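You operate a simulated robot arm through the tools that you are given. There is no shell and no other tool.

Carry out the task below with a simulated two-armed robot. There is one attempt and no reset: what you move stays moved.

## Task
Oil cover 26 with the brush, put it in the tray with the OILED card and close the pan.
Fine: blue brush, oil from the pan, brush back; the card stands in the tray's slot; the other cover stays bare. Set down upright: blue oil brush. A coat counts when it lies all over at full strength: go over it till it gets no stronger.

Only the result counts: the job must be done as asked and must still hold three seconds after the hand-in. Knocking over, shifting, dropping, spilling or breaking anything else fails it. A push-on lid holds only when it is set on centred and level and pressed home; a screw cap is set on level and turned clockwise until tight.

## Robot
Two 7-joint arms with two-finger parallel grippers on one trunk that stands fixed in place. Base frame: the origin is at the foot of the trunk, x ahead of it, y to its left, z up. Readings come in cm, rad, newtons and seconds.
The left shoulder is at [7.1, 15.6, 123], the right one opposite. Payload 3.91 kg a hand.
Tool frame (each hand has its own): the origin (TCP) lies between the finger pads and is the grasp point; the fingertips stand 3 cm ahead of it; z points along the fingers, y is the line along which they close. Largest opening 11 cm; finger width 2, thickness 1; the body of the gripper, 4.8 by 11.2 cm, starts 5.5 cm behind the TCP.
Orientation is told as [roll, pitch, yaw] about the base's x, y, z axes, in that order, counted from this pose: with the fingers straight down and closing along the base's y, the tool's x points along the base's -x, its y along +y and its z along -z.

## Interface
- The arms move only by the tool move_arm. It takes "left_deltas", "right_deltas" or both (then of equal length, played together; a hand with none holds still); each is a list of rows, each an object (a shift or turn left out is 0, a gripper value left out holds the last) with "turn": the turn, a rotation vector about the tool's x, y, z in rad, a list of three; "offset": the shift along the tool's x, y, z in cm, a list of three; "jaw": the opening, from 0 (shut) to 1 (fully open). In form: [{"turn": [ax, ay, az], "offset": [tx, ty, tz], "jaw": jaw}, ...]. A call has 1 to 20 rows; each row is the pose to reach, as a shift and turn from the pose commanded when the call began, along the tool's axes at that moment. Rows are played at 5 a second. More than 5 cm and 0.15 rad between two rows, or a gripper value outside its range, and nothing of the call is played. A pose out of reach is approached as far as the arm can. The call stops where the force on the tool passes 40 N (or 10 N more than at its start, if that is more) or the arm is blocked; 0.2 s more then pass. Each finger travels about 10.8 cm/s and halts on what it meets, pressing with about 24 N; the grip force reading is that of the motor and also rises with nothing between the fingers. The clock runs only during rows and for 0.2 s after the last one: add rows that repeat a pose to give the fingers time. It gives the time, the measured TCP pose, the force on the tool (base axes), the opening and the grip force at its end, in the units of the frame above (readings bear some noise), with the torque about the TCP (base axes, N m) and any sound that the robot's microphone picked up.
- Cameras (640 x 400 px; columns grow to the right, rows downward): "scene" is now at [14.21, 0.19, 146.67]; the picture's right is [0.04, -1.00, -0.00], its down [-0.49, -0.02, -0.87] and it looks along [0.87, 0.03, -0.49] (base axes); focal length 228 px, centre (320, 200). "left" rides on the left gripper at [7.2, -1.7, -10.3] in its tool frame; the picture's right is [0.23, 0.97, 0.00], its down [-0.76, 0.18, -0.62] and it looks along [-0.61, 0.14, 0.78] (tool axes); focal length 222 px, centre (320, 200). "right" rides on the right gripper at [7.2, 1.7, -10.3] in its tool frame; the picture's right is [-0.23, 0.97, 0.00], its down [-0.76, -0.18, -0.62] and it looks along [-0.61, -0.14, 0.78] (tool axes); focal length 222 px, centre (320, 200). There is no depth. A picture from a camera that has moved, and an enlarged one, comes with that camera's place and axes in the base frame and with its lens.
- grab_frame(camera): a new picture of that camera. It takes no simulated time.
- raise_lower(by): slides the trunk up (or, below 0, down) by that many cm; the arms and the scene camera ride with it, the base frame stays. It gives what a move gives, with no picture.
- pan_tilt(pan, tilt): turns the head with the scene camera to pan (to the left, within 1.501 rad either way) and tilt (down, from -0.506 to 1.204), counted from straight ahead of the robot. It gives what a move gives.
- enlarge(camera, box): a new picture of the part [left, top, right, bottom] of that camera's present view, enlarged. It takes no simulated time.
- hand_in(): hands the job in; it is judged then, once.

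Nothing tells you positions but the pictures and the camera data. Unless the task says otherwise, let go and move clear before handing in.

The tools are called after "Call:" as name(argument=value, ...) on one line, values as JSON. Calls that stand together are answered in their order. move_arm: Moves the arms, as the interface text tells. Its arguments: {"type":"object","properties":{"left_deltas":{"type":"array"},"right_deltas":{"type":"array"}},"required":[]} The other tools are called the same way: raise_lower (by) slides the trunk up or down; pan_tilt (pan, tilt) turns the head that bears the scene camera; grab_frame (camera) takes a picture; enlarge (camera, box) takes an enlarged picture of a part of a camera's view; hand_in () hands the job in.

At the start:

```text
time_s: 0.0
left_tool_pos: [63.56, 8.15, 122.66]
left_orientation: [0.001, 0.001, 0.004]
left_force: [0.4, 0.7, -0.5]
left_torque: [0.05, -0.02, 0.03]
left_gripper_width: 11.01
left_grip_force: 0.1
right_tool_pos: [59.35, -37.21, 124.85]
right_orientation: [0.0, 0.0, 0.0]
right_force: [-0.1, -0.1, 0.0]
right_torque: [0.0, 0.0, 0.03]
right_gripper_width: 11.02
right_grip_force: 0.0
trunk travel left (down, up): [-67.5, 26.5]
head pan, tilt: [0.04, 0.511]
```

scene: 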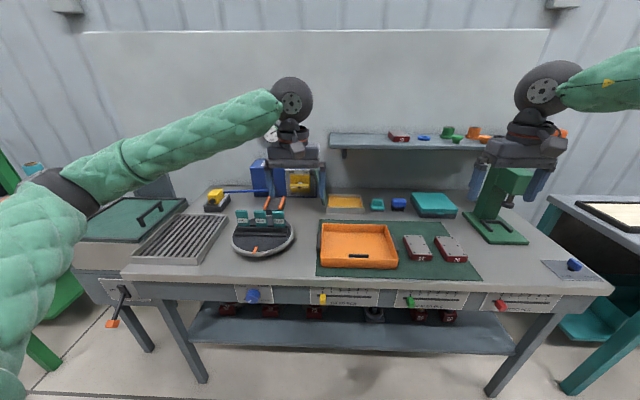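
right: 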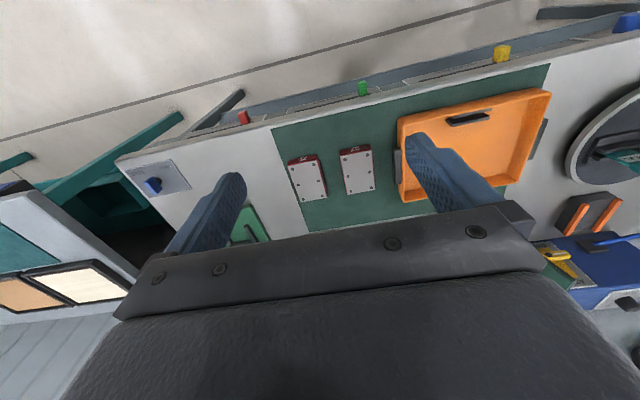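
left: 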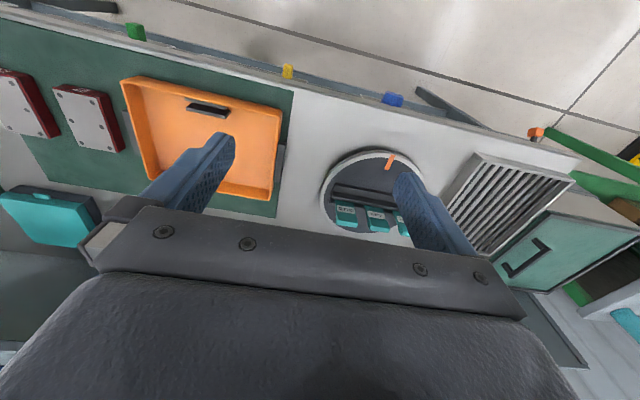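

I see a workbench with an orange tray, two covers, a turntable with cards, some boxes and brushes at the back. I'll look closer at the parts before moving.

Call:
enlarge(camera="scene", box=[190, 160, 350, 260])

Call:
enlarge(camera="scene", box=[310, 180, 480, 286])

Call:
enlarge(camera="scene", box=[440, 160, 640, 290])

Call:
enlarge(camera="scene", box=[320, 100, 520, 225])

Call:
enlarge(camera="left", box=[300, 120, 460, 220])

Call:
enlarge(camera="right", box=[260, 80, 580, 280])

```text
4.00 times, centred on (270, 210) of scene
camera zoom: at [14.21, 0.19, 146.67], right [0.04, -1.0, 0.0], down [-0.49, -0.02, -0.87], along [0.87, 0.03, -0.49], focal length 912 px, centre (520, 160)
```

zoom: 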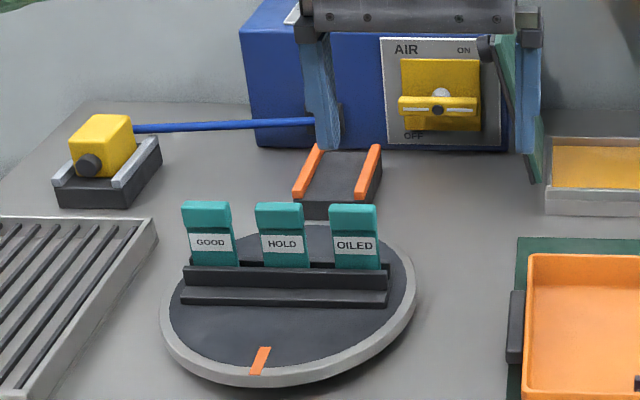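

```text
3.76 times, centred on (395, 233) of scene
camera zoom: at [14.21, 0.19, 146.67], right [0.04, -1.0, 0.0], down [-0.49, -0.02, -0.87], along [0.87, 0.03, -0.49], focal length 859 px, centre (38, 76)
```

zoom: 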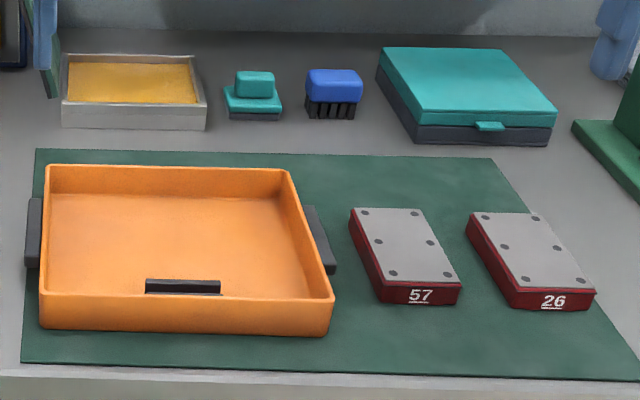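

```text
3.08 times, centred on (540, 225) of scene
camera zoom: at [14.21, 0.19, 146.67], right [0.04, -1.0, 0.0], down [-0.49, -0.02, -0.87], along [0.87, 0.03, -0.49], focal length 702 px, centre (-357, 123)
```

zoom: 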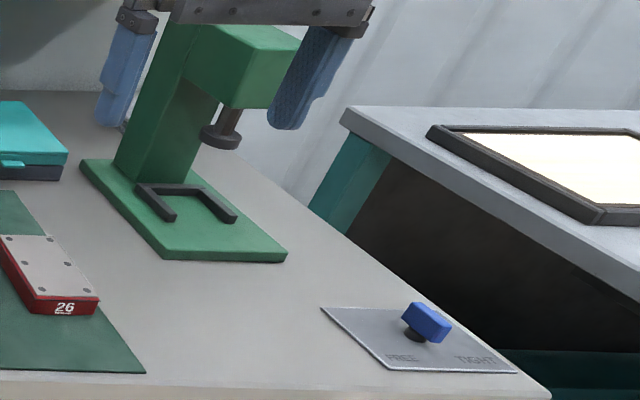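

```text
3.20 times, centred on (420, 162) of scene
camera zoom: at [14.21, 0.19, 146.67], right [0.04, -1.0, 0.0], down [-0.49, -0.02, -0.87], along [0.87, 0.03, -0.49], focal length 730 px, centre (0, 320)
```

zoom: 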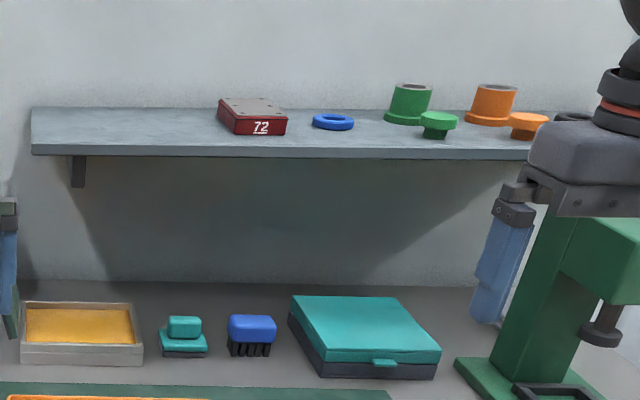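

```text
4.00 times, centred on (380, 170) of left
camera zoom: at [56.32, 6.35, 132.78], right [-0.23, 0.97, 0.0], down [0.76, 0.18, 0.62], along [0.61, 0.14, -0.78], focal length 888 px, centre (80, 320)
```

zoom: 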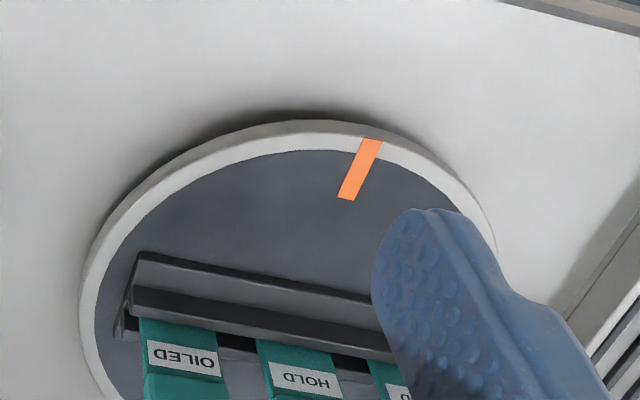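

```text
2.00 times, centred on (420, 180) of right
camera zoom: at [52.08, -35.54, 135.06], right [0.23, 0.97, 0.0], down [0.76, -0.18, 0.62], along [0.61, -0.14, -0.78], focal length 444 px, centre (120, 240)
```

zoom: 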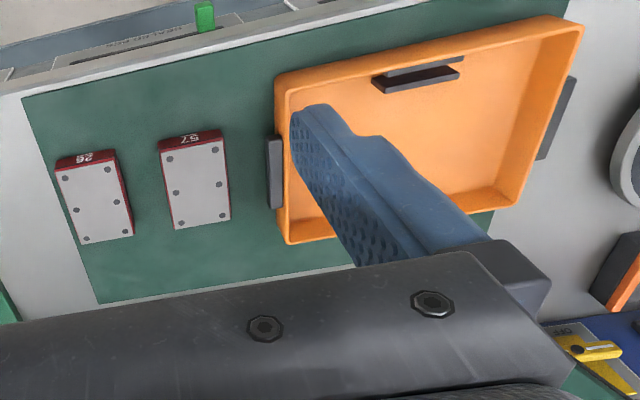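

The bench has a yellow-filled dish, a small teal padded thing, a blue brush and a teal lidded box at the back. I need to find out which one is the oil pan, so I'll zoom in.

Call:
enlarge(camera="scene", box=[360, 185, 470, 225])

Call:
enlarge(camera="scene", box=[320, 185, 420, 220])

Call:
enlarge(camera="scene", box=[220, 270, 520, 330])

Call:
enlarge(camera="left", box=[0, 160, 200, 280])

```text
5.82 times, centred on (415, 205) of scene
camera zoom: at [14.21, 0.19, 146.67], right [0.04, -1.0, 0.0], down [-0.49, -0.02, -0.87], along [0.87, 0.03, -0.49], focal length 1327 px, centre (-233, 171)
```

zoom: 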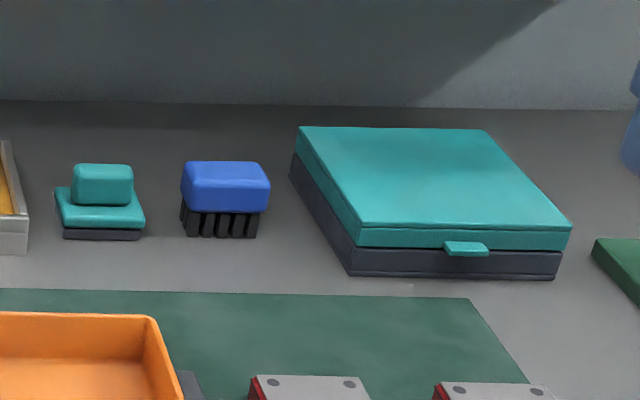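

```text
6.40 times, centred on (370, 202) of scene
camera zoom: at [14.21, 0.19, 146.67], right [0.04, -1.0, 0.0], down [-0.49, -0.02, -0.87], along [0.87, 0.03, -0.49], focal length 1460 px, centre (0, 184)
```

zoom: 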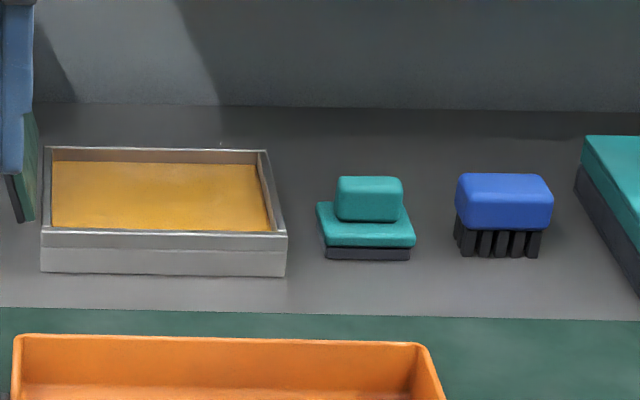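

```text
2.13 times, centred on (370, 300) of scene
camera zoom: at [14.21, 0.19, 146.67], right [0.04, -1.0, 0.0], down [-0.49, -0.02, -0.87], along [0.87, 0.03, -0.49], focal length 487 px, centre (213, -13)
```

zoom: 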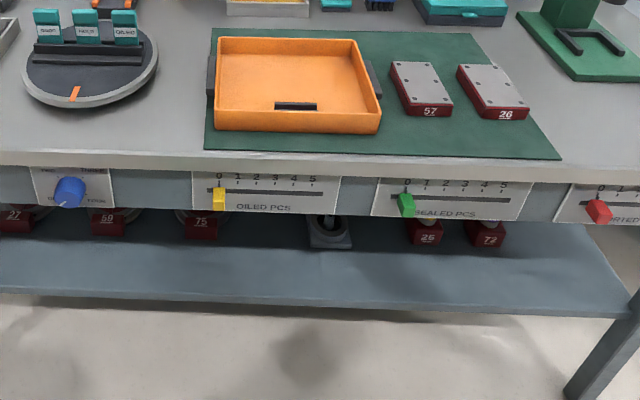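

```text
3.20 times, centred on (100, 220) of left
camera zoom: at [56.32, 6.35, 132.78], right [-0.23, 0.97, 0.0], down [0.76, 0.18, 0.62], along [0.61, 0.14, -0.78], focal length 711 px, centre (1024, 136)
```

zoom: 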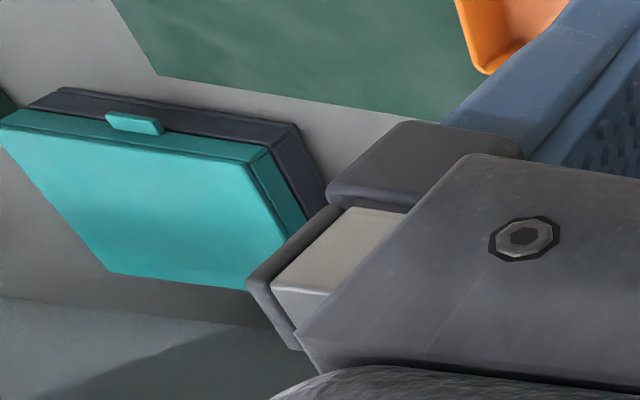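

A green slab shows beside the yellow dish, behind the left gripper. It might be a raised lid, so I'll move the left arm aside to see it.

Call:
move_arm(left_deltas=[{"offset": [3, 4, 0]}, {"offset": [6, 8, 0]}, {"offset": [9, 12, 0]}, {"offset": [12, 16, 0]}, {"offset": [15, 20, 0]}, {"offset": [15, 24, 0]}], right_deltas=[{"offset": [3, -3, 0]}, {"offset": [6, -6, 0]}, {"offset": [9, -6, 0]}, {"offset": [12, -6, 0]}, {"offset": [15, -6, 0]}, {"offset": [15, -6, 0]}])

Call:
grab_frame(camera="scene")

Call:
enlarge(camera="scene", box=[240, 145, 400, 245])

Call:
grab_frame(camera="left")

Call:
grab_frame(camera="right")

```text
time_s: 1.4
left_tool_pos: [48.38, 32.35, 122.3]
left_orientation: [-0.001, 0.0, 0.001]
left_force: [-0.3, 0.4, -0.1]
left_torque: [-0.04, 0.0, 0.02]
left_gripper_width: 11.01
left_grip_force: 0.1
right_tool_pos: [44.22, -43.01, 125.02]
right_orientation: [-0.003, 0.0, -0.001]
right_force: [0.6, -0.2, 0.0]
right_torque: [0.02, -0.02, 0.01]
right_gripper_width: 11.0
right_grip_force: 0.1
trunk travel left (down, up): [-67.5, 26.5]
head pan, tilt: [0.04, 0.511]
```

```text
taken
camera scene: at [14.16, 0.45, 146.67], right [0.04, -1.0, 0.0], down [-0.49, -0.02, -0.87], along [0.87, 0.03, -0.49], focal length 228 px, centre (320, 200)
```

scene: 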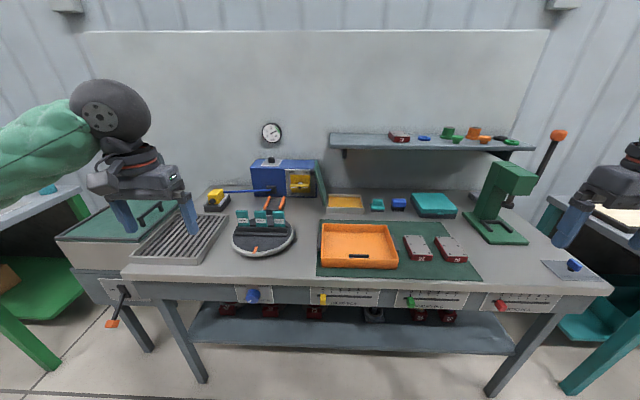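

```text
4.00 times, centred on (320, 195) of scene
camera zoom: at [14.16, 0.45, 146.67], right [0.04, -1.0, 0.0], down [-0.49, -0.02, -0.87], along [0.87, 0.03, -0.49], focal length 912 px, centre (320, 220)
```

zoom: 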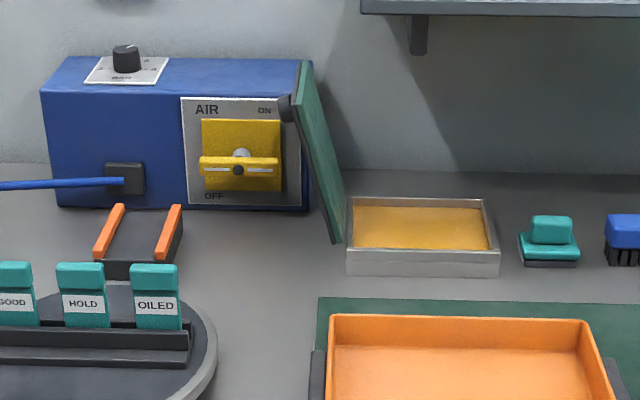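

```text
taken
camera left: at [41.17, 30.53, 132.65], right [-0.23, 0.97, 0.0], down [0.76, 0.18, 0.62], along [0.61, 0.14, -0.78], focal length 222 px, centre (320, 200)
```

left: 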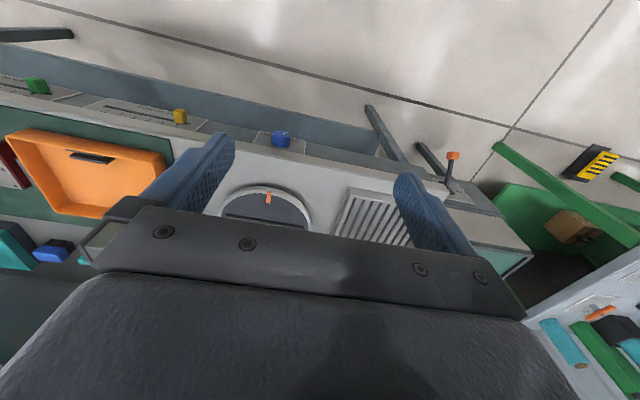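

```text
taken
camera right: at [36.99, -41.33, 135.13], right [0.23, 0.97, 0.0], down [0.76, -0.18, 0.62], along [0.61, -0.14, -0.78], focal length 222 px, centre (320, 200)
```

right: 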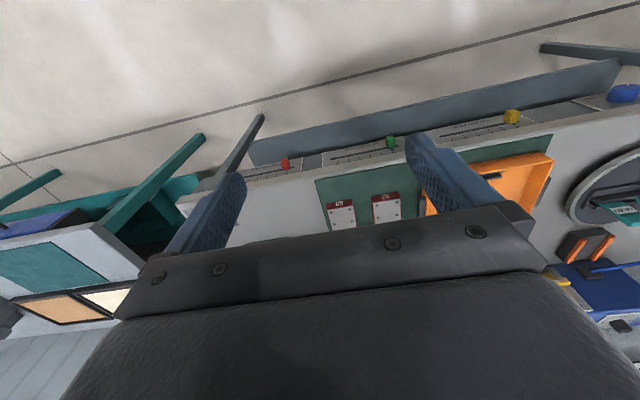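

The oil pan is the yellow dish, with its green lid hinged on the left and standing open. Next I'll measure everything from two trunk heights.

Call:
enlarge(camera="scene", box=[310, 155, 374, 219])

Call:
enlarge(camera="scene", box=[360, 180, 424, 220])

Call:
enlarge(camera="scene", box=[396, 226, 476, 276])

Call:
enlarge(camera="scene", box=[310, 215, 406, 275])

Call:
enlarge(camera="scene", box=[226, 195, 306, 265])

Call:
raise_lower(by=25)

Call:
grab_frame(camera="scene")

```text
6.25 times, centred on (342, 187) of scene
camera zoom: at [14.16, 0.45, 146.67], right [0.04, -1.0, 0.0], down [-0.49, -0.02, -0.87], along [0.87, 0.03, -0.49], focal length 1426 px, centre (182, 281)
```

zoom: 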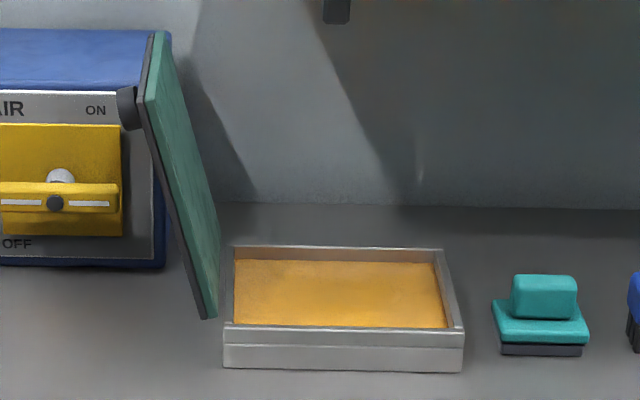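

```text
10.00 times, centred on (392, 200) of scene
camera zoom: at [14.16, 0.45, 146.67], right [0.04, -1.0, 0.0], down [-0.49, -0.02, -0.87], along [0.87, 0.03, -0.49], focal length 2281 px, centre (-400, 200)
```

zoom: 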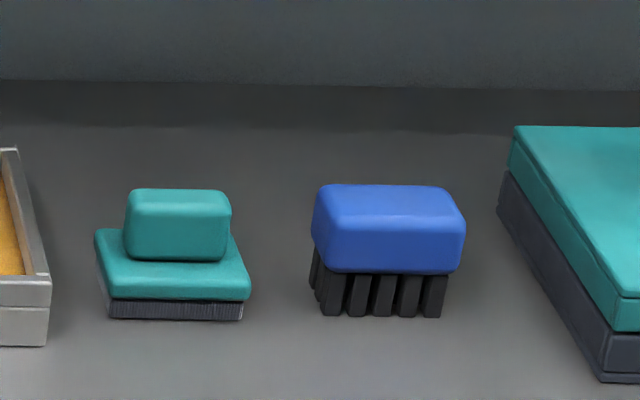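

```text
8.00 times, centred on (436, 251) of scene
camera zoom: at [14.16, 0.45, 146.67], right [0.04, -1.0, 0.0], down [-0.49, -0.02, -0.87], along [0.87, 0.03, -0.49], focal length 1825 px, centre (-608, -208)
```

zoom: 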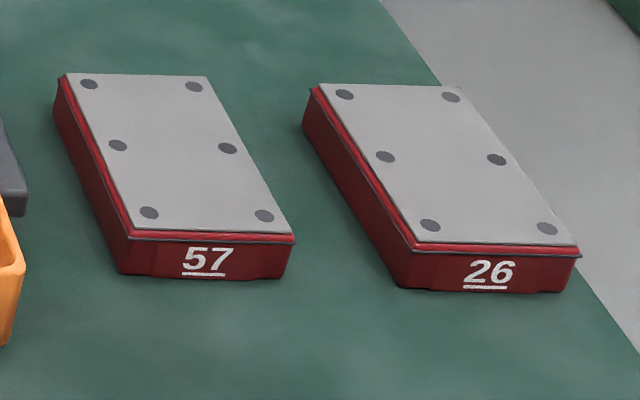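

```text
6.67 times, centred on (358, 245) of scene
camera zoom: at [14.16, 0.45, 146.67], right [0.04, -1.0, 0.0], down [-0.49, -0.02, -0.87], along [0.87, 0.03, -0.49], focal length 1521 px, centre (67, -100)
```

zoom: 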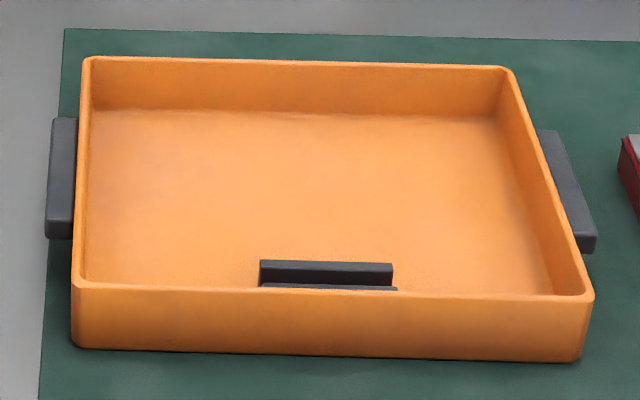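

```text
5.71 times, centred on (266, 230) of scene
camera zoom: at [14.16, 0.45, 146.67], right [0.04, -1.0, 0.0], down [-0.49, -0.02, -0.87], along [0.87, 0.03, -0.49], focal length 1303 px, centre (629, 29)
```

zoom: 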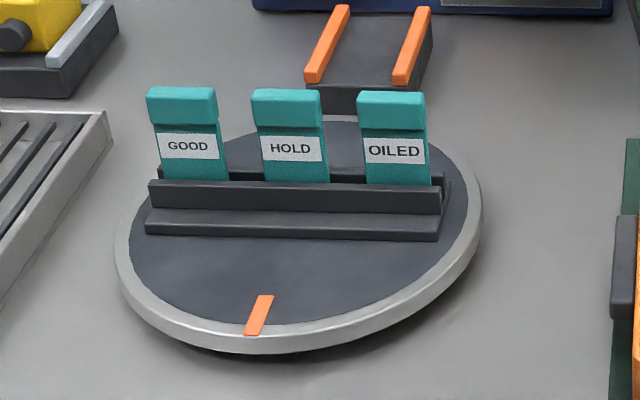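

```text
time_s: 4.0
left_tool_pos: [48.48, 32.0, 147.32]
left_orientation: [-0.001, -0.001, 0.003]
left_force: [0.4, -0.6, -0.3]
left_torque: [-0.01, 0.04, -0.02]
left_gripper_width: 10.97
left_grip_force: 0.1
right_tool_pos: [44.34, -43.11, 149.75]
right_orientation: [0.0, -0.001, 0.0]
right_force: [0.2, -0.7, 1.0]
right_torque: [0.01, 0.0, 0.01]
right_gripper_width: 11.0
right_grip_force: 0.0
trunk travel left (down, up): [-92.5, 1.5]
head pan, tilt: [0.04, 0.511]
```

```text
taken
camera scene: at [14.2, 0.19, 171.66], right [0.04, -1.0, 0.0], down [-0.49, -0.02, -0.87], along [0.87, 0.03, -0.49], focal length 228 px, centre (320, 200)
```

scene: 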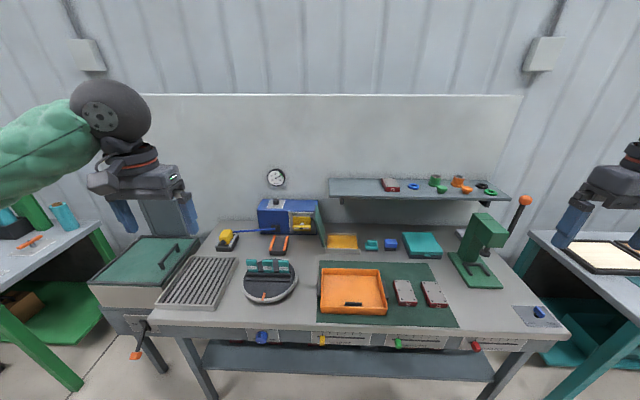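

The raised view works. I'll tilt the head down more and take detailed pictures for triangulation.

Call:
pan_tilt(pan=0.0, tilt=0.8)

Call:
grab_frame(camera="scene")

```text
time_s: 4.8
left_tool_pos: [48.47, 32.09, 147.28]
left_orientation: [0.0, 0.0, 0.002]
left_force: [-0.2, -0.2, -0.2]
left_torque: [0.0, -0.03, 0.05]
left_gripper_width: 10.98
left_grip_force: 0.1
right_tool_pos: [44.3, -43.08, 149.9]
right_orientation: [0.001, 0.001, 0.0]
right_force: [-0.6, -0.1, 0.1]
right_torque: [-0.01, 0.03, 0.0]
right_gripper_width: 11.01
right_grip_force: 0.0
trunk travel left (down, up): [-92.5, 1.5]
head pan, tilt: [0.0, 0.799]
```

```text
taken
camera scene: at [13.2, -0.16, 169.19], right [0.0, -1.0, 0.0], down [-0.72, 0.0, -0.7], along [0.7, 0.0, -0.72], focal length 228 px, centre (320, 200)
```

scene: 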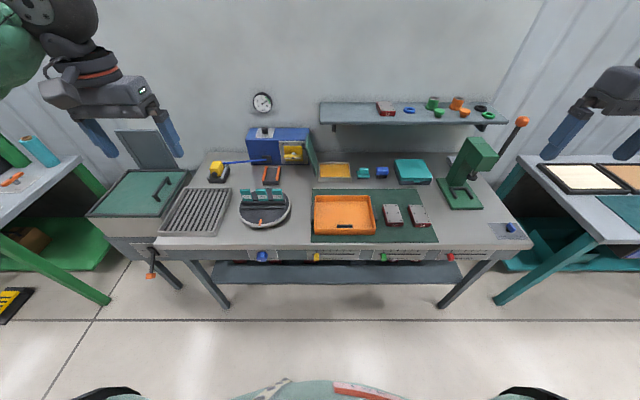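

Call:
enlarge(camera="scene", box=[305, 130, 369, 182])

Call:
enlarge(camera="scene", box=[345, 152, 409, 192])

Call:
enlarge(camera="scene", box=[376, 196, 440, 236])

Call:
enlarge(camera="scene", box=[307, 190, 387, 240])

Call:
enlarge(camera="scene", box=[232, 180, 296, 230])

```text
7.69 times, centred on (337, 156) of scene
camera zoom: at [13.2, -0.16, 169.19], right [0.0, -1.0, 0.0], down [-0.72, 0.0, -0.7], along [0.7, 0.0, -0.72], focal length 1755 px, centre (189, 538)
```

zoom: 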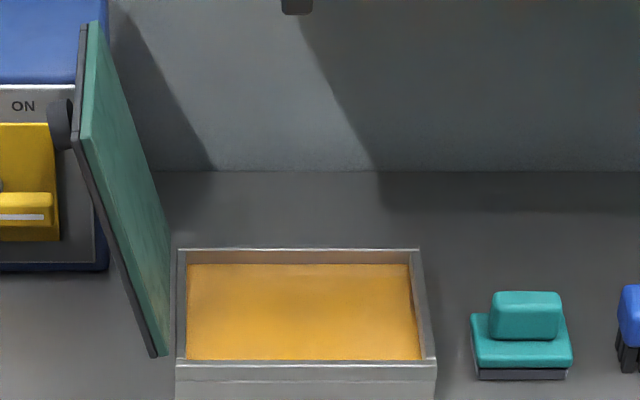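

```text
10.00 times, centred on (377, 172) of scene
camera zoom: at [13.2, -0.16, 169.19], right [0.0, -1.0, 0.0], down [-0.72, 0.0, -0.7], along [0.7, 0.0, -0.72], focal length 2281 px, centre (-250, 480)
```

zoom: 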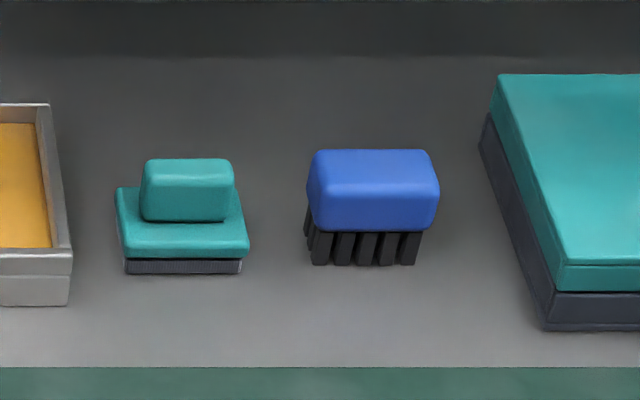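

```text
10.00 times, centred on (408, 216) of scene
camera zoom: at [13.2, -0.16, 169.19], right [0.0, -1.0, 0.0], down [-0.72, 0.0, -0.7], along [0.7, 0.0, -0.72], focal length 2281 px, centre (-560, 40)
```

zoom: 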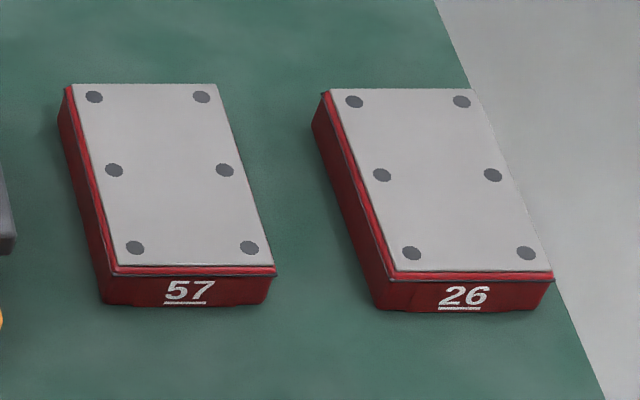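

```text
8.00 times, centred on (347, 215) of scene
camera zoom: at [13.2, -0.16, 169.19], right [0.0, -1.0, 0.0], down [-0.72, 0.0, -0.7], along [0.7, 0.0, -0.72], focal length 1825 px, centre (104, 80)
```

zoom: 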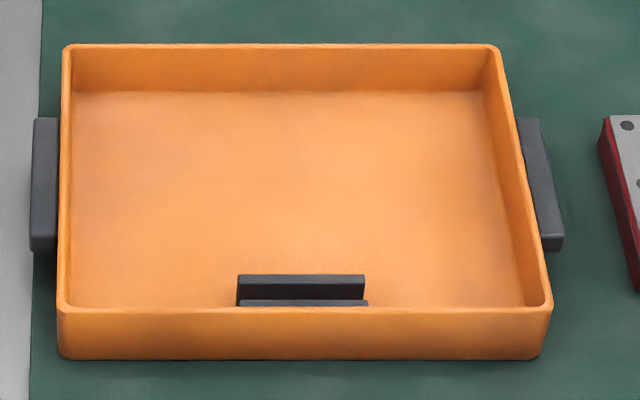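

```text
8.00 times, centred on (264, 205) of scene
camera zoom: at [13.2, -0.16, 169.19], right [0.0, -1.0, 0.0], down [-0.72, 0.0, -0.7], along [0.7, 0.0, -0.72], focal length 1825 px, centre (768, 160)
```

zoom: 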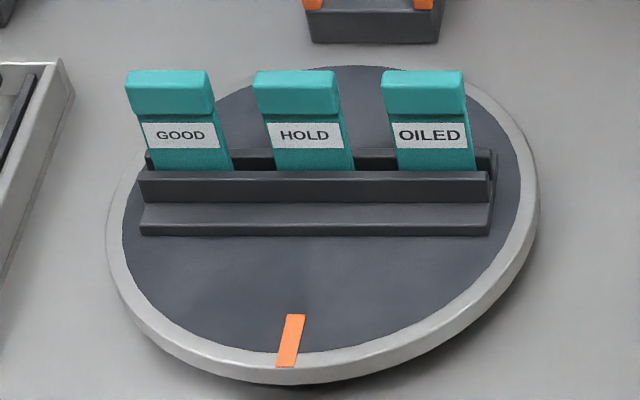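

From the two views I get: bench top at z≈87.4, cover 26 centred near (81, -45.3) with its top at 90.7, brush near (110, -33.7), and pan near (114, -9). The brush and pan are far away, so I'll lower the shoulders to test the reach with a forward-tilted tool.

Call:
raise_lower(by=-30)

Call:
pan_tilt(pan=-0.2, tilt=0.6)

Call:
move_arm(right_deltas=[{"offset": [-4, 2, 0], "turn": [0, -0.14, 0]}, {"offset": [-8, 4, 0], "turn": [0, -0.28, 0]}, {"offset": [-12, 6, 0], "turn": [0, -0.42, 0]}, {"offset": [-16, 8, 0], "turn": [0, -0.56, 0]}, {"offset": [-20, 9, 0], "turn": [0, -0.7, 0]}, {"offset": [-24, 9, 0], "turn": [0, -0.7, 0]}, {"offset": [-28, 9, 0], "turn": [0, -0.7, 0]}, {"offset": [-32, 9, 0], "turn": [0, -0.7, 0]}, {"offset": [-36, 9, 0], "turn": [0, -0.7, 0]}, {"offset": [-40, 9, 0], "turn": [0, -0.7, 0]}, {"offset": [-44, 9, 2], "turn": [0, -0.7, 0]}, {"offset": [-48, 9, 4], "turn": [0, -0.7, 0]}, {"offset": [-52, 9, 6], "turn": [0, -0.7, 0]}, {"offset": [-56, 9, 8], "turn": [0, -0.7, 0]}])

Call:
grab_frame(camera="scene")

Call:
grab_frame(camera="right")

```text
time_s: 7.8
left_tool_pos: [48.43, 31.98, 117.39]
left_orientation: [0.0, 0.001, 0.004]
left_force: [-0.3, 0.4, -0.6]
left_torque: [-0.03, -0.03, -0.01]
left_gripper_width: 11.02
left_grip_force: 0.0
right_tool_pos: [44.41, -43.11, 119.85]
right_orientation: [0.002, 0.0, -0.001]
right_force: [0.1, 0.4, -0.2]
right_torque: [-0.01, 0.0, -0.02]
right_gripper_width: 10.98
right_grip_force: 0.1
trunk travel left (down, up): [-62.5, 31.5]
head pan, tilt: [0.0, 0.799]
```

```text
time_s: 8.5
left_tool_pos: [48.45, 32.04, 117.38]
left_orientation: [-0.001, 0.001, 0.002]
left_force: [-0.3, -0.1, 0.2]
left_torque: [0.0, 0.02, 0.04]
left_gripper_width: 10.98
left_grip_force: 0.2
right_tool_pos: [44.34, -43.11, 119.89]
right_orientation: [-0.001, 0.002, 0.0]
right_force: [0.2, 1.1, -0.3]
right_torque: [-0.02, 0.03, -0.05]
right_gripper_width: 11.0
right_grip_force: 0.0
trunk travel left (down, up): [-62.5, 31.5]
head pan, tilt: [-0.201, 0.6]
```

```text
time_s: 11.5
left_tool_pos: [48.67, 31.89, 117.29]
left_orientation: [0.0, 0.003, 0.0]
left_force: [0.1, 1.2, -0.8]
left_torque: [-0.01, 0.06, -0.02]
left_gripper_width: 10.99
left_grip_force: 0.1
right_tool_pos: [100.51, -34.12, 111.52]
right_orientation: [0.001, -0.698, -0.002]
right_force: [0.8, -0.3, 0.6]
right_torque: [0.0, 0.02, 0.03]
right_gripper_width: 10.98
right_grip_force: 0.0
trunk travel left (down, up): [-62.5, 31.5]
head pan, tilt: [-0.201, 0.6]
```

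```text
taken
camera scene: at [14.06, -1.99, 140.84], right [-0.2, -0.98, 0.0], down [-0.56, 0.11, -0.82], along [0.81, -0.16, -0.57], focal length 228 px, centre (320, 200)
```

scene: 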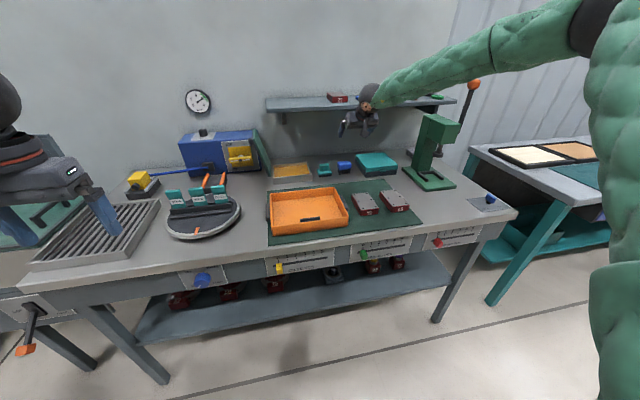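

```text
taken
camera right: at [88.34, -32.59, 114.65], right [0.17, 0.97, 0.15], down [0.18, -0.18, 0.97], along [0.97, -0.14, -0.21], focal length 222 px, centre (320, 200)
```

right: 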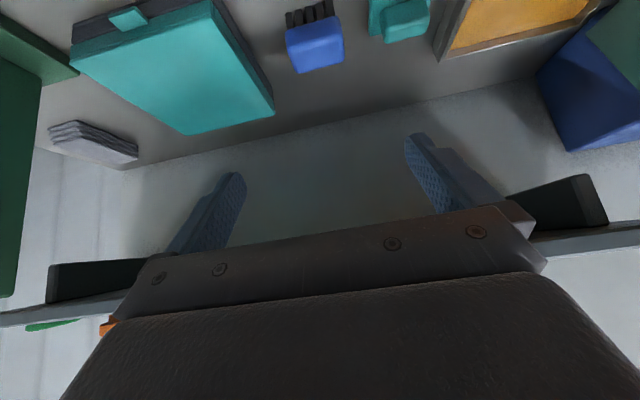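

The right arm got to (100, -34, 111) with a 40° tilt without trouble. I'll move to above the brush and look from there.

Call:
move_arm(right_deltas=[{"offset": [0, 0, 4]}, {"offset": [0, 0.2, 8]}, {"offset": [-1, 0.4, 12], "jaw": 0.85}, {"offset": [-1, 0.4, 12], "jaw": 0.85}])

Call:
grab_frame(camera="right")

Call:
enlarge(camera="scene", box=[260, 100, 420, 200])

```text
time_s: 12.5
left_tool_pos: [48.4, 31.96, 117.44]
left_orientation: [0.0, 0.001, 0.002]
left_force: [0.1, -0.5, 0.6]
left_torque: [-0.01, 0.02, -0.01]
left_gripper_width: 11.0
left_grip_force: 0.0
right_tool_pos: [107.32, -34.42, 103.7]
right_orientation: [0.0, -0.7, 0.001]
right_force: [1.0, 1.3, -0.9]
right_torque: [0.01, 0.01, 0.02]
right_gripper_width: 9.34
right_grip_force: 0.0
right hand out of reach, approached as far as the arm can: row 3, 4
trunk travel left (down, up): [-62.5, 31.5]
head pan, tilt: [-0.201, 0.6]
```

```text
taken
camera right: at [95.11, -32.76, 106.84], right [0.17, 0.97, 0.15], down [0.18, -0.18, 0.97], along [0.97, -0.14, -0.21], focal length 222 px, centre (320, 200)
```

right: 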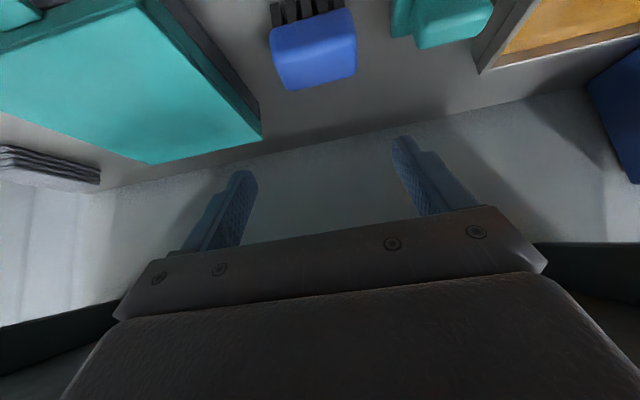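

```text
4.00 times, centred on (340, 150) of scene
camera zoom: at [13.78, -1.89, 140.88], right [-0.2, -0.98, 0.0], down [-0.55, 0.11, -0.82], along [0.81, -0.16, -0.57], focal length 912 px, centre (240, 400)
```

zoom: 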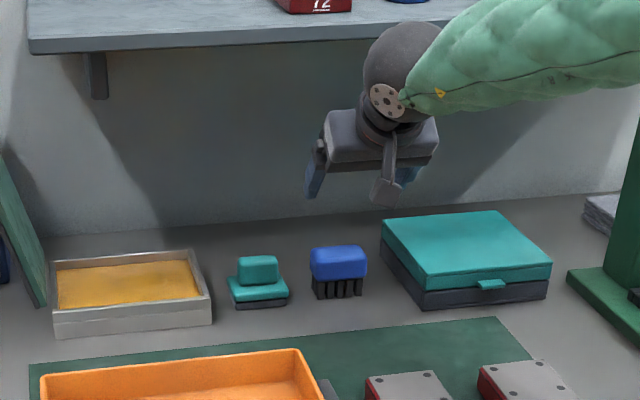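

The 0.7 tilt tops out at x≈107. I'll back off, lower the trunk another 12 cm and tilt to about 1.0 rad to gain reach.

Call:
move_arm(right_deltas=[{"offset": [1.5, 0, -4]}, {"offset": [3, 0, -8]}, {"offset": [4.5, 0, -12]}, {"offset": [6.3, 0, -15.8]}, {"offset": [6.3, 0, -15.8], "turn": [0, -0.15, 0]}, {"offset": [6.3, 0, -15.8], "turn": [0, -0.3, 0]}, {"offset": [6.3, 0, -15.8], "turn": [0, -0.3, 0]}])

Call:
raise_lower(by=-12)

Call:
grab_frame(camera="scene")

Call:
grab_frame(camera="right")

Call:
grab_frame(camera="left")

```text
time_s: 14.1
left_tool_pos: [48.41, 32.2, 117.31]
left_orientation: [-0.001, 0.001, 0.003]
left_force: [-0.1, 0.4, 0.6]
left_torque: [-0.04, -0.02, 0.03]
left_gripper_width: 11.03
left_grip_force: 0.1
right_tool_pos: [92.28, -34.17, 111.81]
right_orientation: [-0.002, -1.0, 0.003]
right_force: [-0.3, -0.4, -0.2]
right_torque: [-0.01, 0.03, -0.03]
right_gripper_width: 9.33
right_grip_force: 0.0
trunk travel left (down, up): [-62.5, 31.5]
head pan, tilt: [-0.201, 0.6]
```

```text
time_s: 15.6
left_tool_pos: [48.4, 32.02, 105.37]
left_orientation: [-0.001, 0.001, 0.003]
left_force: [0.4, 0.2, 0.0]
left_torque: [0.02, -0.04, 0.01]
left_gripper_width: 10.98
left_grip_force: 0.0
right_tool_pos: [92.18, -34.29, 99.76]
right_orientation: [0.001, -0.999, -0.002]
right_force: [0.0, 0.3, -0.8]
right_torque: [0.02, 0.02, 0.02]
right_gripper_width: 9.35
right_grip_force: 0.0
trunk travel left (down, up): [-50.5, 43.5]
head pan, tilt: [-0.201, 0.6]
```

```text
taken
camera scene: at [13.77, -1.91, 128.89], right [-0.2, -0.98, 0.0], down [-0.55, 0.11, -0.82], along [0.81, -0.16, -0.57], focal length 228 px, centre (320, 200)
```

scene: 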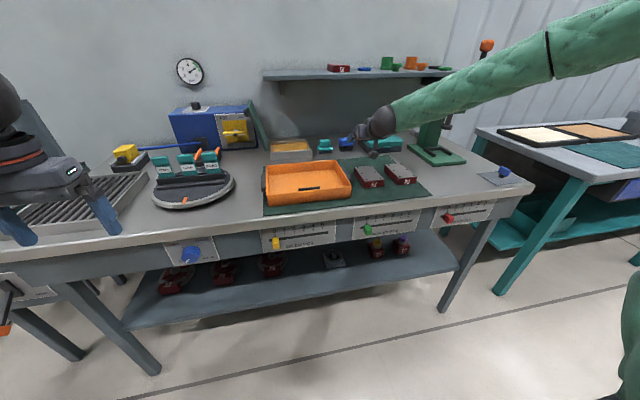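

```text
taken
camera right: at [79.72, -32.82, 99.14], right [0.12, 0.97, 0.19], down [-0.11, -0.18, 0.98], along [0.99, -0.14, 0.09], focal length 222 px, centre (320, 200)
```

right: 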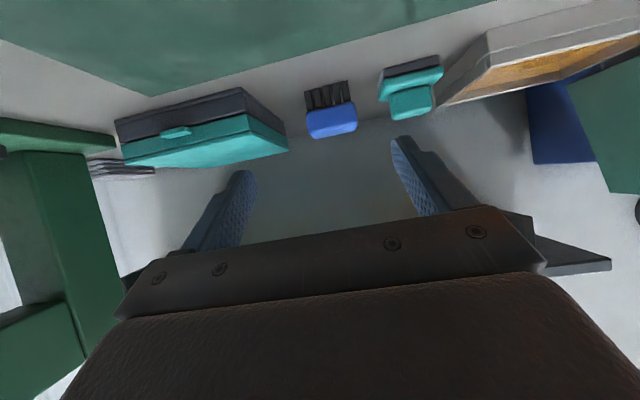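

```text
taken
camera left: at [41.17, 30.31, 115.73], right [-0.23, 0.97, 0.0], down [0.76, 0.18, 0.62], along [0.61, 0.14, -0.78], focal length 222 px, centre (320, 200)
```

left: 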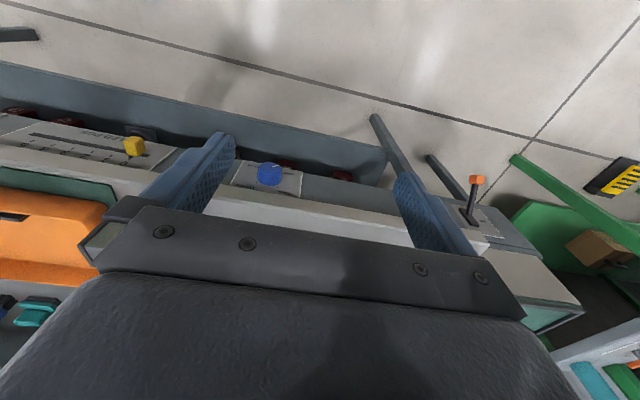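

Good, the trunk is at a useful height. I'll measure the brush and pan from the wrist camera and the scene camera.

Call:
enlarge(camera="right", box=[280, 50, 440, 150])

Call:
enlarge(camera="right", box=[430, 0, 640, 131])

Call:
pan_tilt(pan=-0.1, tilt=0.5)

Call:
grab_frame(camera="scene")

```text
4.00 times, centred on (360, 100) of right
camera zoom: at [79.72, -32.82, 99.14], right [0.12, 0.97, 0.19], down [-0.11, -0.18, 0.98], along [0.99, -0.14, 0.09], focal length 888 px, centre (160, 600)
```

zoom: 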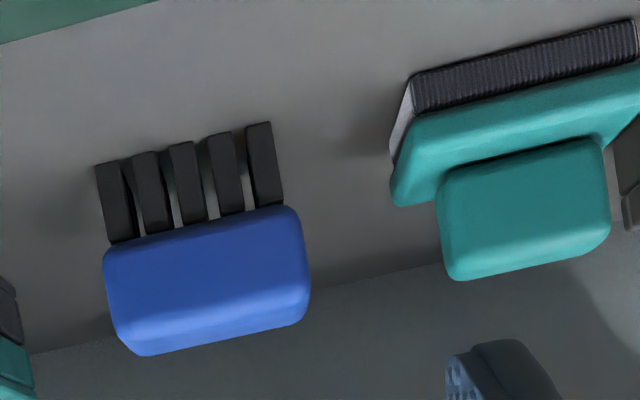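

```text
3.05 times, centred on (535, 66) of right
camera zoom: at [79.72, -32.82, 99.14], right [0.12, 0.97, 0.19], down [-0.11, -0.18, 0.98], along [0.99, -0.14, 0.09], focal length 677 px, centre (-335, 610)
```

zoom: 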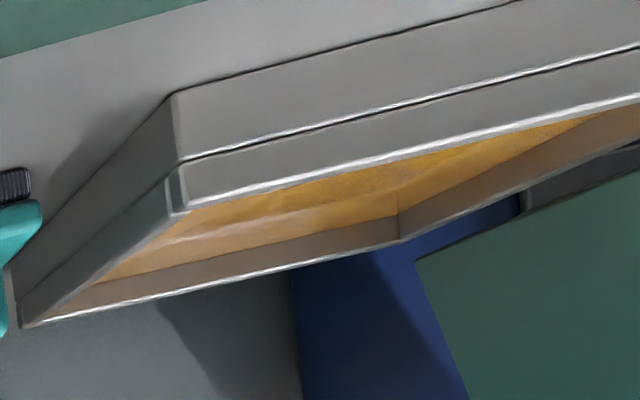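

```text
time_s: 16.3
left_tool_pos: [48.43, 32.06, 105.33]
left_orientation: [-0.002, 0.0, 0.003]
left_force: [-0.1, 0.1, -0.1]
left_torque: [-0.02, -0.02, -0.01]
left_gripper_width: 10.98
left_grip_force: 0.1
right_tool_pos: [92.4, -34.48, 99.75]
right_orientation: [-0.001, -1.0, -0.001]
right_force: [0.1, 0.1, -0.5]
right_torque: [0.03, -0.02, 0.03]
right_gripper_width: 9.36
right_grip_force: 0.1
trunk travel left (down, up): [-50.5, 43.5]
head pan, tilt: [-0.099, 0.499]
```

```text
taken
camera scene: at [14.19, -1.06, 129.78], right [-0.1, -1.0, 0.0], down [-0.48, 0.05, -0.88], along [0.87, -0.09, -0.48], focal length 228 px, centre (320, 200)
```

scene: 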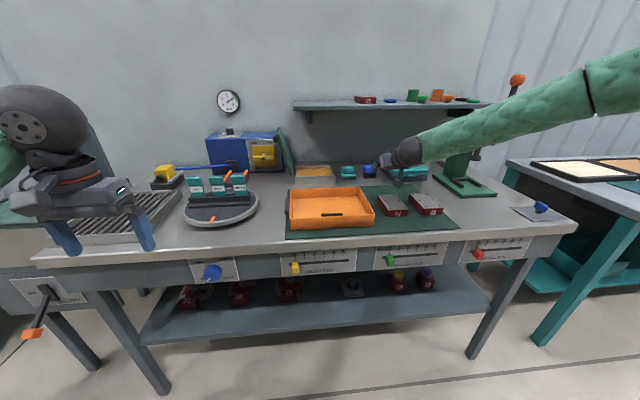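

The brush handle is centred at about (110.2, -33.6, 92), and the bristles span about 5.8 cm along y. I'll approach it along the tilted tool axis.

Call:
move_arm(right_deltas=[{"offset": [-1.6, 0.3, 2], "jaw": 0.8}, {"offset": [-3.2, 0.7, 5]}, {"offset": [-3.2, 0.7, 8]}, {"offset": [-3.2, 0.7, 11]}, {"offset": [-3.2, 0.7, 13]}, {"offset": [-3.2, 0.7, 13]}])

Call:
grab_frame(camera="right")

Call:
enlarge(camera="scene", box=[300, 120, 460, 220])

```text
time_s: 17.7
left_tool_pos: [48.4, 32.01, 105.27]
left_orientation: [0.001, 0.001, 0.002]
left_force: [-0.7, 0.3, 0.6]
left_torque: [0.05, 0.03, -0.03]
left_gripper_width: 10.99
left_grip_force: 0.0
right_tool_pos: [104.98, -33.63, 95.41]
right_orientation: [-0.002, -1.0, 0.001]
right_force: [0.2, -0.7, 0.7]
right_torque: [0.04, -0.02, 0.03]
right_gripper_width: 8.82
right_grip_force: 0.0
trunk travel left (down, up): [-50.5, 43.5]
head pan, tilt: [-0.099, 0.499]
```

```text
taken
camera right: at [92.42, -32.17, 94.72], right [0.12, 0.97, 0.19], down [-0.11, -0.18, 0.98], along [0.99, -0.14, 0.09], focal length 222 px, centre (320, 200)
```

right: 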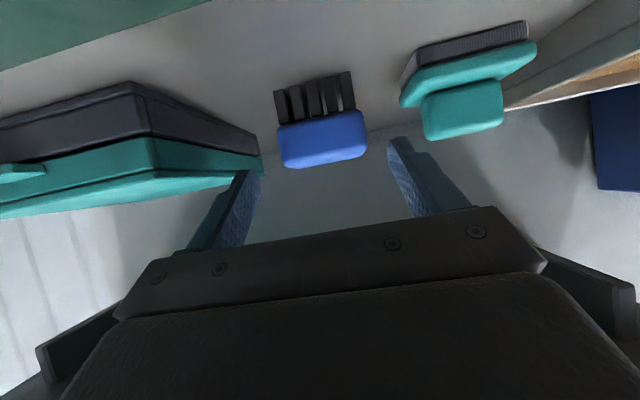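

```text
4.00 times, centred on (380, 170) of scene
camera zoom: at [14.16, -1.03, 129.79], right [-0.1, -1.0, 0.0], down [-0.48, 0.05, -0.88], along [0.87, -0.09, -0.48], focal length 912 px, centre (80, 320)
```

zoom: 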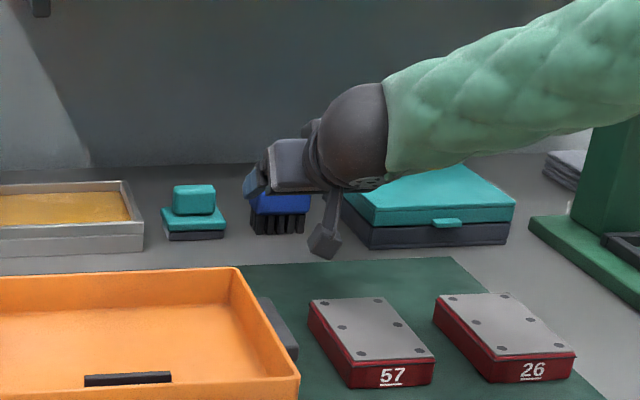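

The fingers straddle the handle. I'll advance 6 cm and close.

Call:
move_arm(right_deltas=[{"offset": [0, 0, 2]}, {"offset": [0, 0, 4]}, {"offset": [0, 0, 6]}, {"offset": [0, 0, 6]}, {"offset": [0, 0, 6]}])

Call:
grab_frame(camera="right")

```text
time_s: 18.9
left_tool_pos: [48.43, 32.08, 105.26]
left_orientation: [0.001, 0.002, 0.001]
left_force: [0.1, 0.0, 0.5]
left_torque: [0.01, 0.01, 0.01]
left_gripper_width: 11.0
left_grip_force: 0.1
right_tool_pos: [109.45, -33.96, 92.48]
right_orientation: [0.002, -1.001, 0.001]
right_force: [-0.3, -0.2, 0.7]
right_torque: [0.02, 0.02, -0.03]
right_gripper_width: 8.81
right_grip_force: 0.1
right hand out of reach, approached as far as the arm can: row 3, 4, 5
trunk travel left (down, up): [-50.5, 43.5]
head pan, tilt: [-0.099, 0.499]
```

```text
taken
camera right: at [96.86, -32.39, 91.76], right [0.12, 0.97, 0.19], down [-0.11, -0.18, 0.98], along [0.99, -0.14, 0.09], focal length 222 px, centre (320, 200)
```

right: 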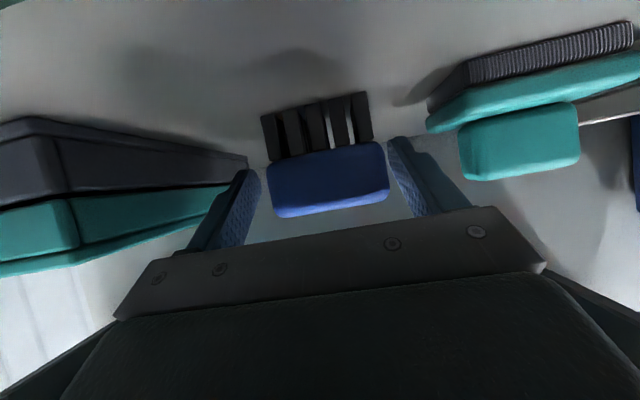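

The hand is at its limit, but the handle sits between the fingers. I'll close on it and check.

Call:
move_arm(right_deltas=[{"offset": [0, 0.25, -0.5]}, {"offset": [0, 0.25, -0.5]}, {"offset": [0, 0.25, -0.5], "jaw": 0.6}, {"offset": [0, 0.25, -0.5], "jaw": 0.5}, {"offset": [0, 0.25, -0.5], "jaw": 0.5}])

Call:
grab_frame(camera="right")

```text
time_s: 20.1
left_tool_pos: [48.42, 31.94, 105.39]
left_orientation: [0.0, 0.0, 0.002]
left_force: [-0.3, 0.9, 0.0]
left_torque: [-0.02, -0.02, 0.03]
left_gripper_width: 10.97
left_grip_force: 0.0
right_tool_pos: [108.97, -33.68, 92.76]
right_orientation: [-0.001, -1.001, 0.001]
right_force: [0.1, -0.5, -0.2]
right_torque: [-0.02, 0.0, -0.01]
right_gripper_width: 6.35
right_grip_force: 24.0
trunk travel left (down, up): [-50.5, 43.5]
head pan, tilt: [-0.099, 0.499]
```

```text
taken
camera right: at [96.46, -32.15, 92.07], right [0.12, 0.97, 0.19], down [-0.11, -0.18, 0.98], along [0.99, -0.14, 0.09], focal length 222 px, centre (320, 200)
```

right: 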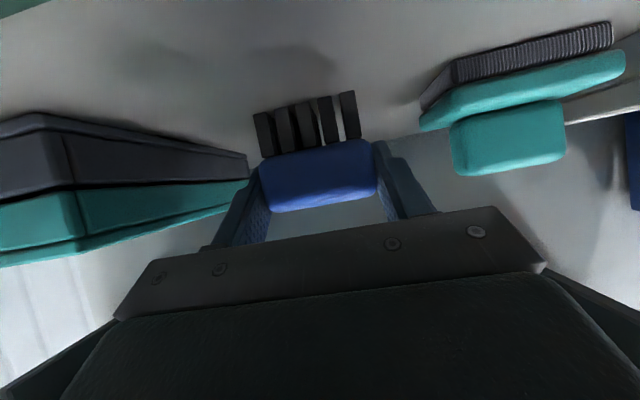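

The brush is gripped (width 6.35, 24 N). I'll lift it clear and carry it over the small teal pad to above the oil pan.

Call:
move_arm(right_deltas=[{"offset": [-2.52, 0, -1.62]}, {"offset": [-5.05, 0, -3.24]}, {"offset": [-6.61, 0, -5.43]}, {"offset": [-6.61, 0, -5.43]}, {"offset": [-6.61, 4, -5.43]}, {"offset": [-6.61, 8, -5.43]}, {"offset": [-6.61, 12, -5.43]}, {"offset": [-6.61, 16, -5.43]}, {"offset": [-6.61, 20, -5.43]}, {"offset": [-6.61, 24.7, -5.43]}, {"offset": [-6.61, 24.7, -5.43]}])

Call:
grab_frame(camera="right")

Call:
enlarge(camera="scene", box=[240, 110, 400, 210])

```text
time_s: 22.5
left_tool_pos: [48.44, 31.94, 105.31]
left_orientation: [0.002, 0.003, 0.002]
left_force: [0.1, -0.1, 0.4]
left_torque: [0.0, -0.01, -0.02]
left_gripper_width: 11.01
left_grip_force: 0.0
right_tool_pos: [101.57, -16.52, 103.16]
right_orientation: [0.001, -0.999, -0.001]
right_force: [-0.2, 0.0, -0.8]
right_torque: [0.04, 0.0, 0.02]
right_gripper_width: 6.34
right_grip_force: 24.3
right hand out of reach, approached as far as the arm can: row 7, 8, 9, 10, 11
trunk travel left (down, up): [-50.5, 43.5]
head pan, tilt: [-0.099, 0.499]
```

```text
taken
camera right: at [89.02, -14.9, 102.49], right [0.12, 0.97, 0.19], down [-0.11, -0.18, 0.98], along [0.99, -0.14, 0.09], focal length 222 px, centre (320, 200)
```

right: 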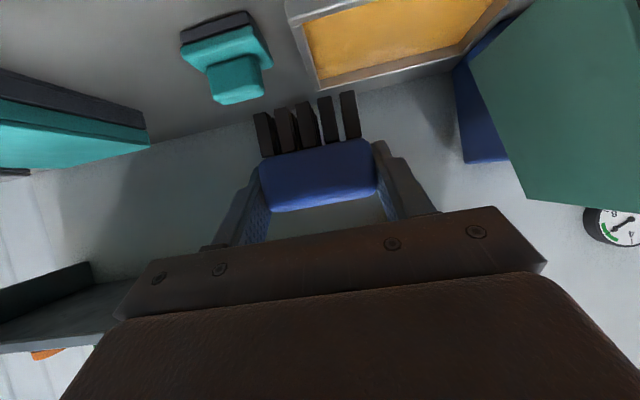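

```text
4.00 times, centred on (320, 160) of scene
camera zoom: at [14.23, -1.08, 129.77], right [-0.1, -1.0, 0.0], down [-0.48, 0.05, -0.88], along [0.87, -0.09, -0.48], focal length 912 px, centre (320, 360)
```

zoom: 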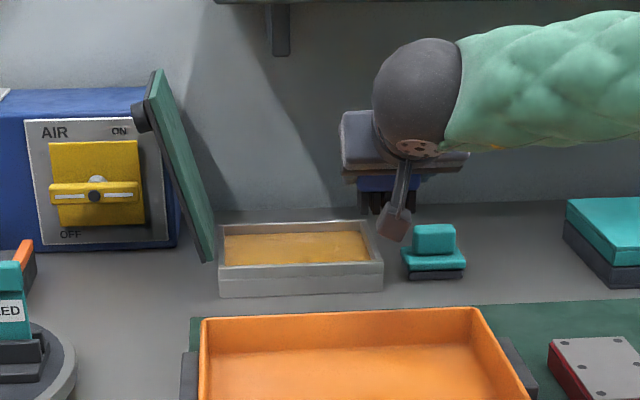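

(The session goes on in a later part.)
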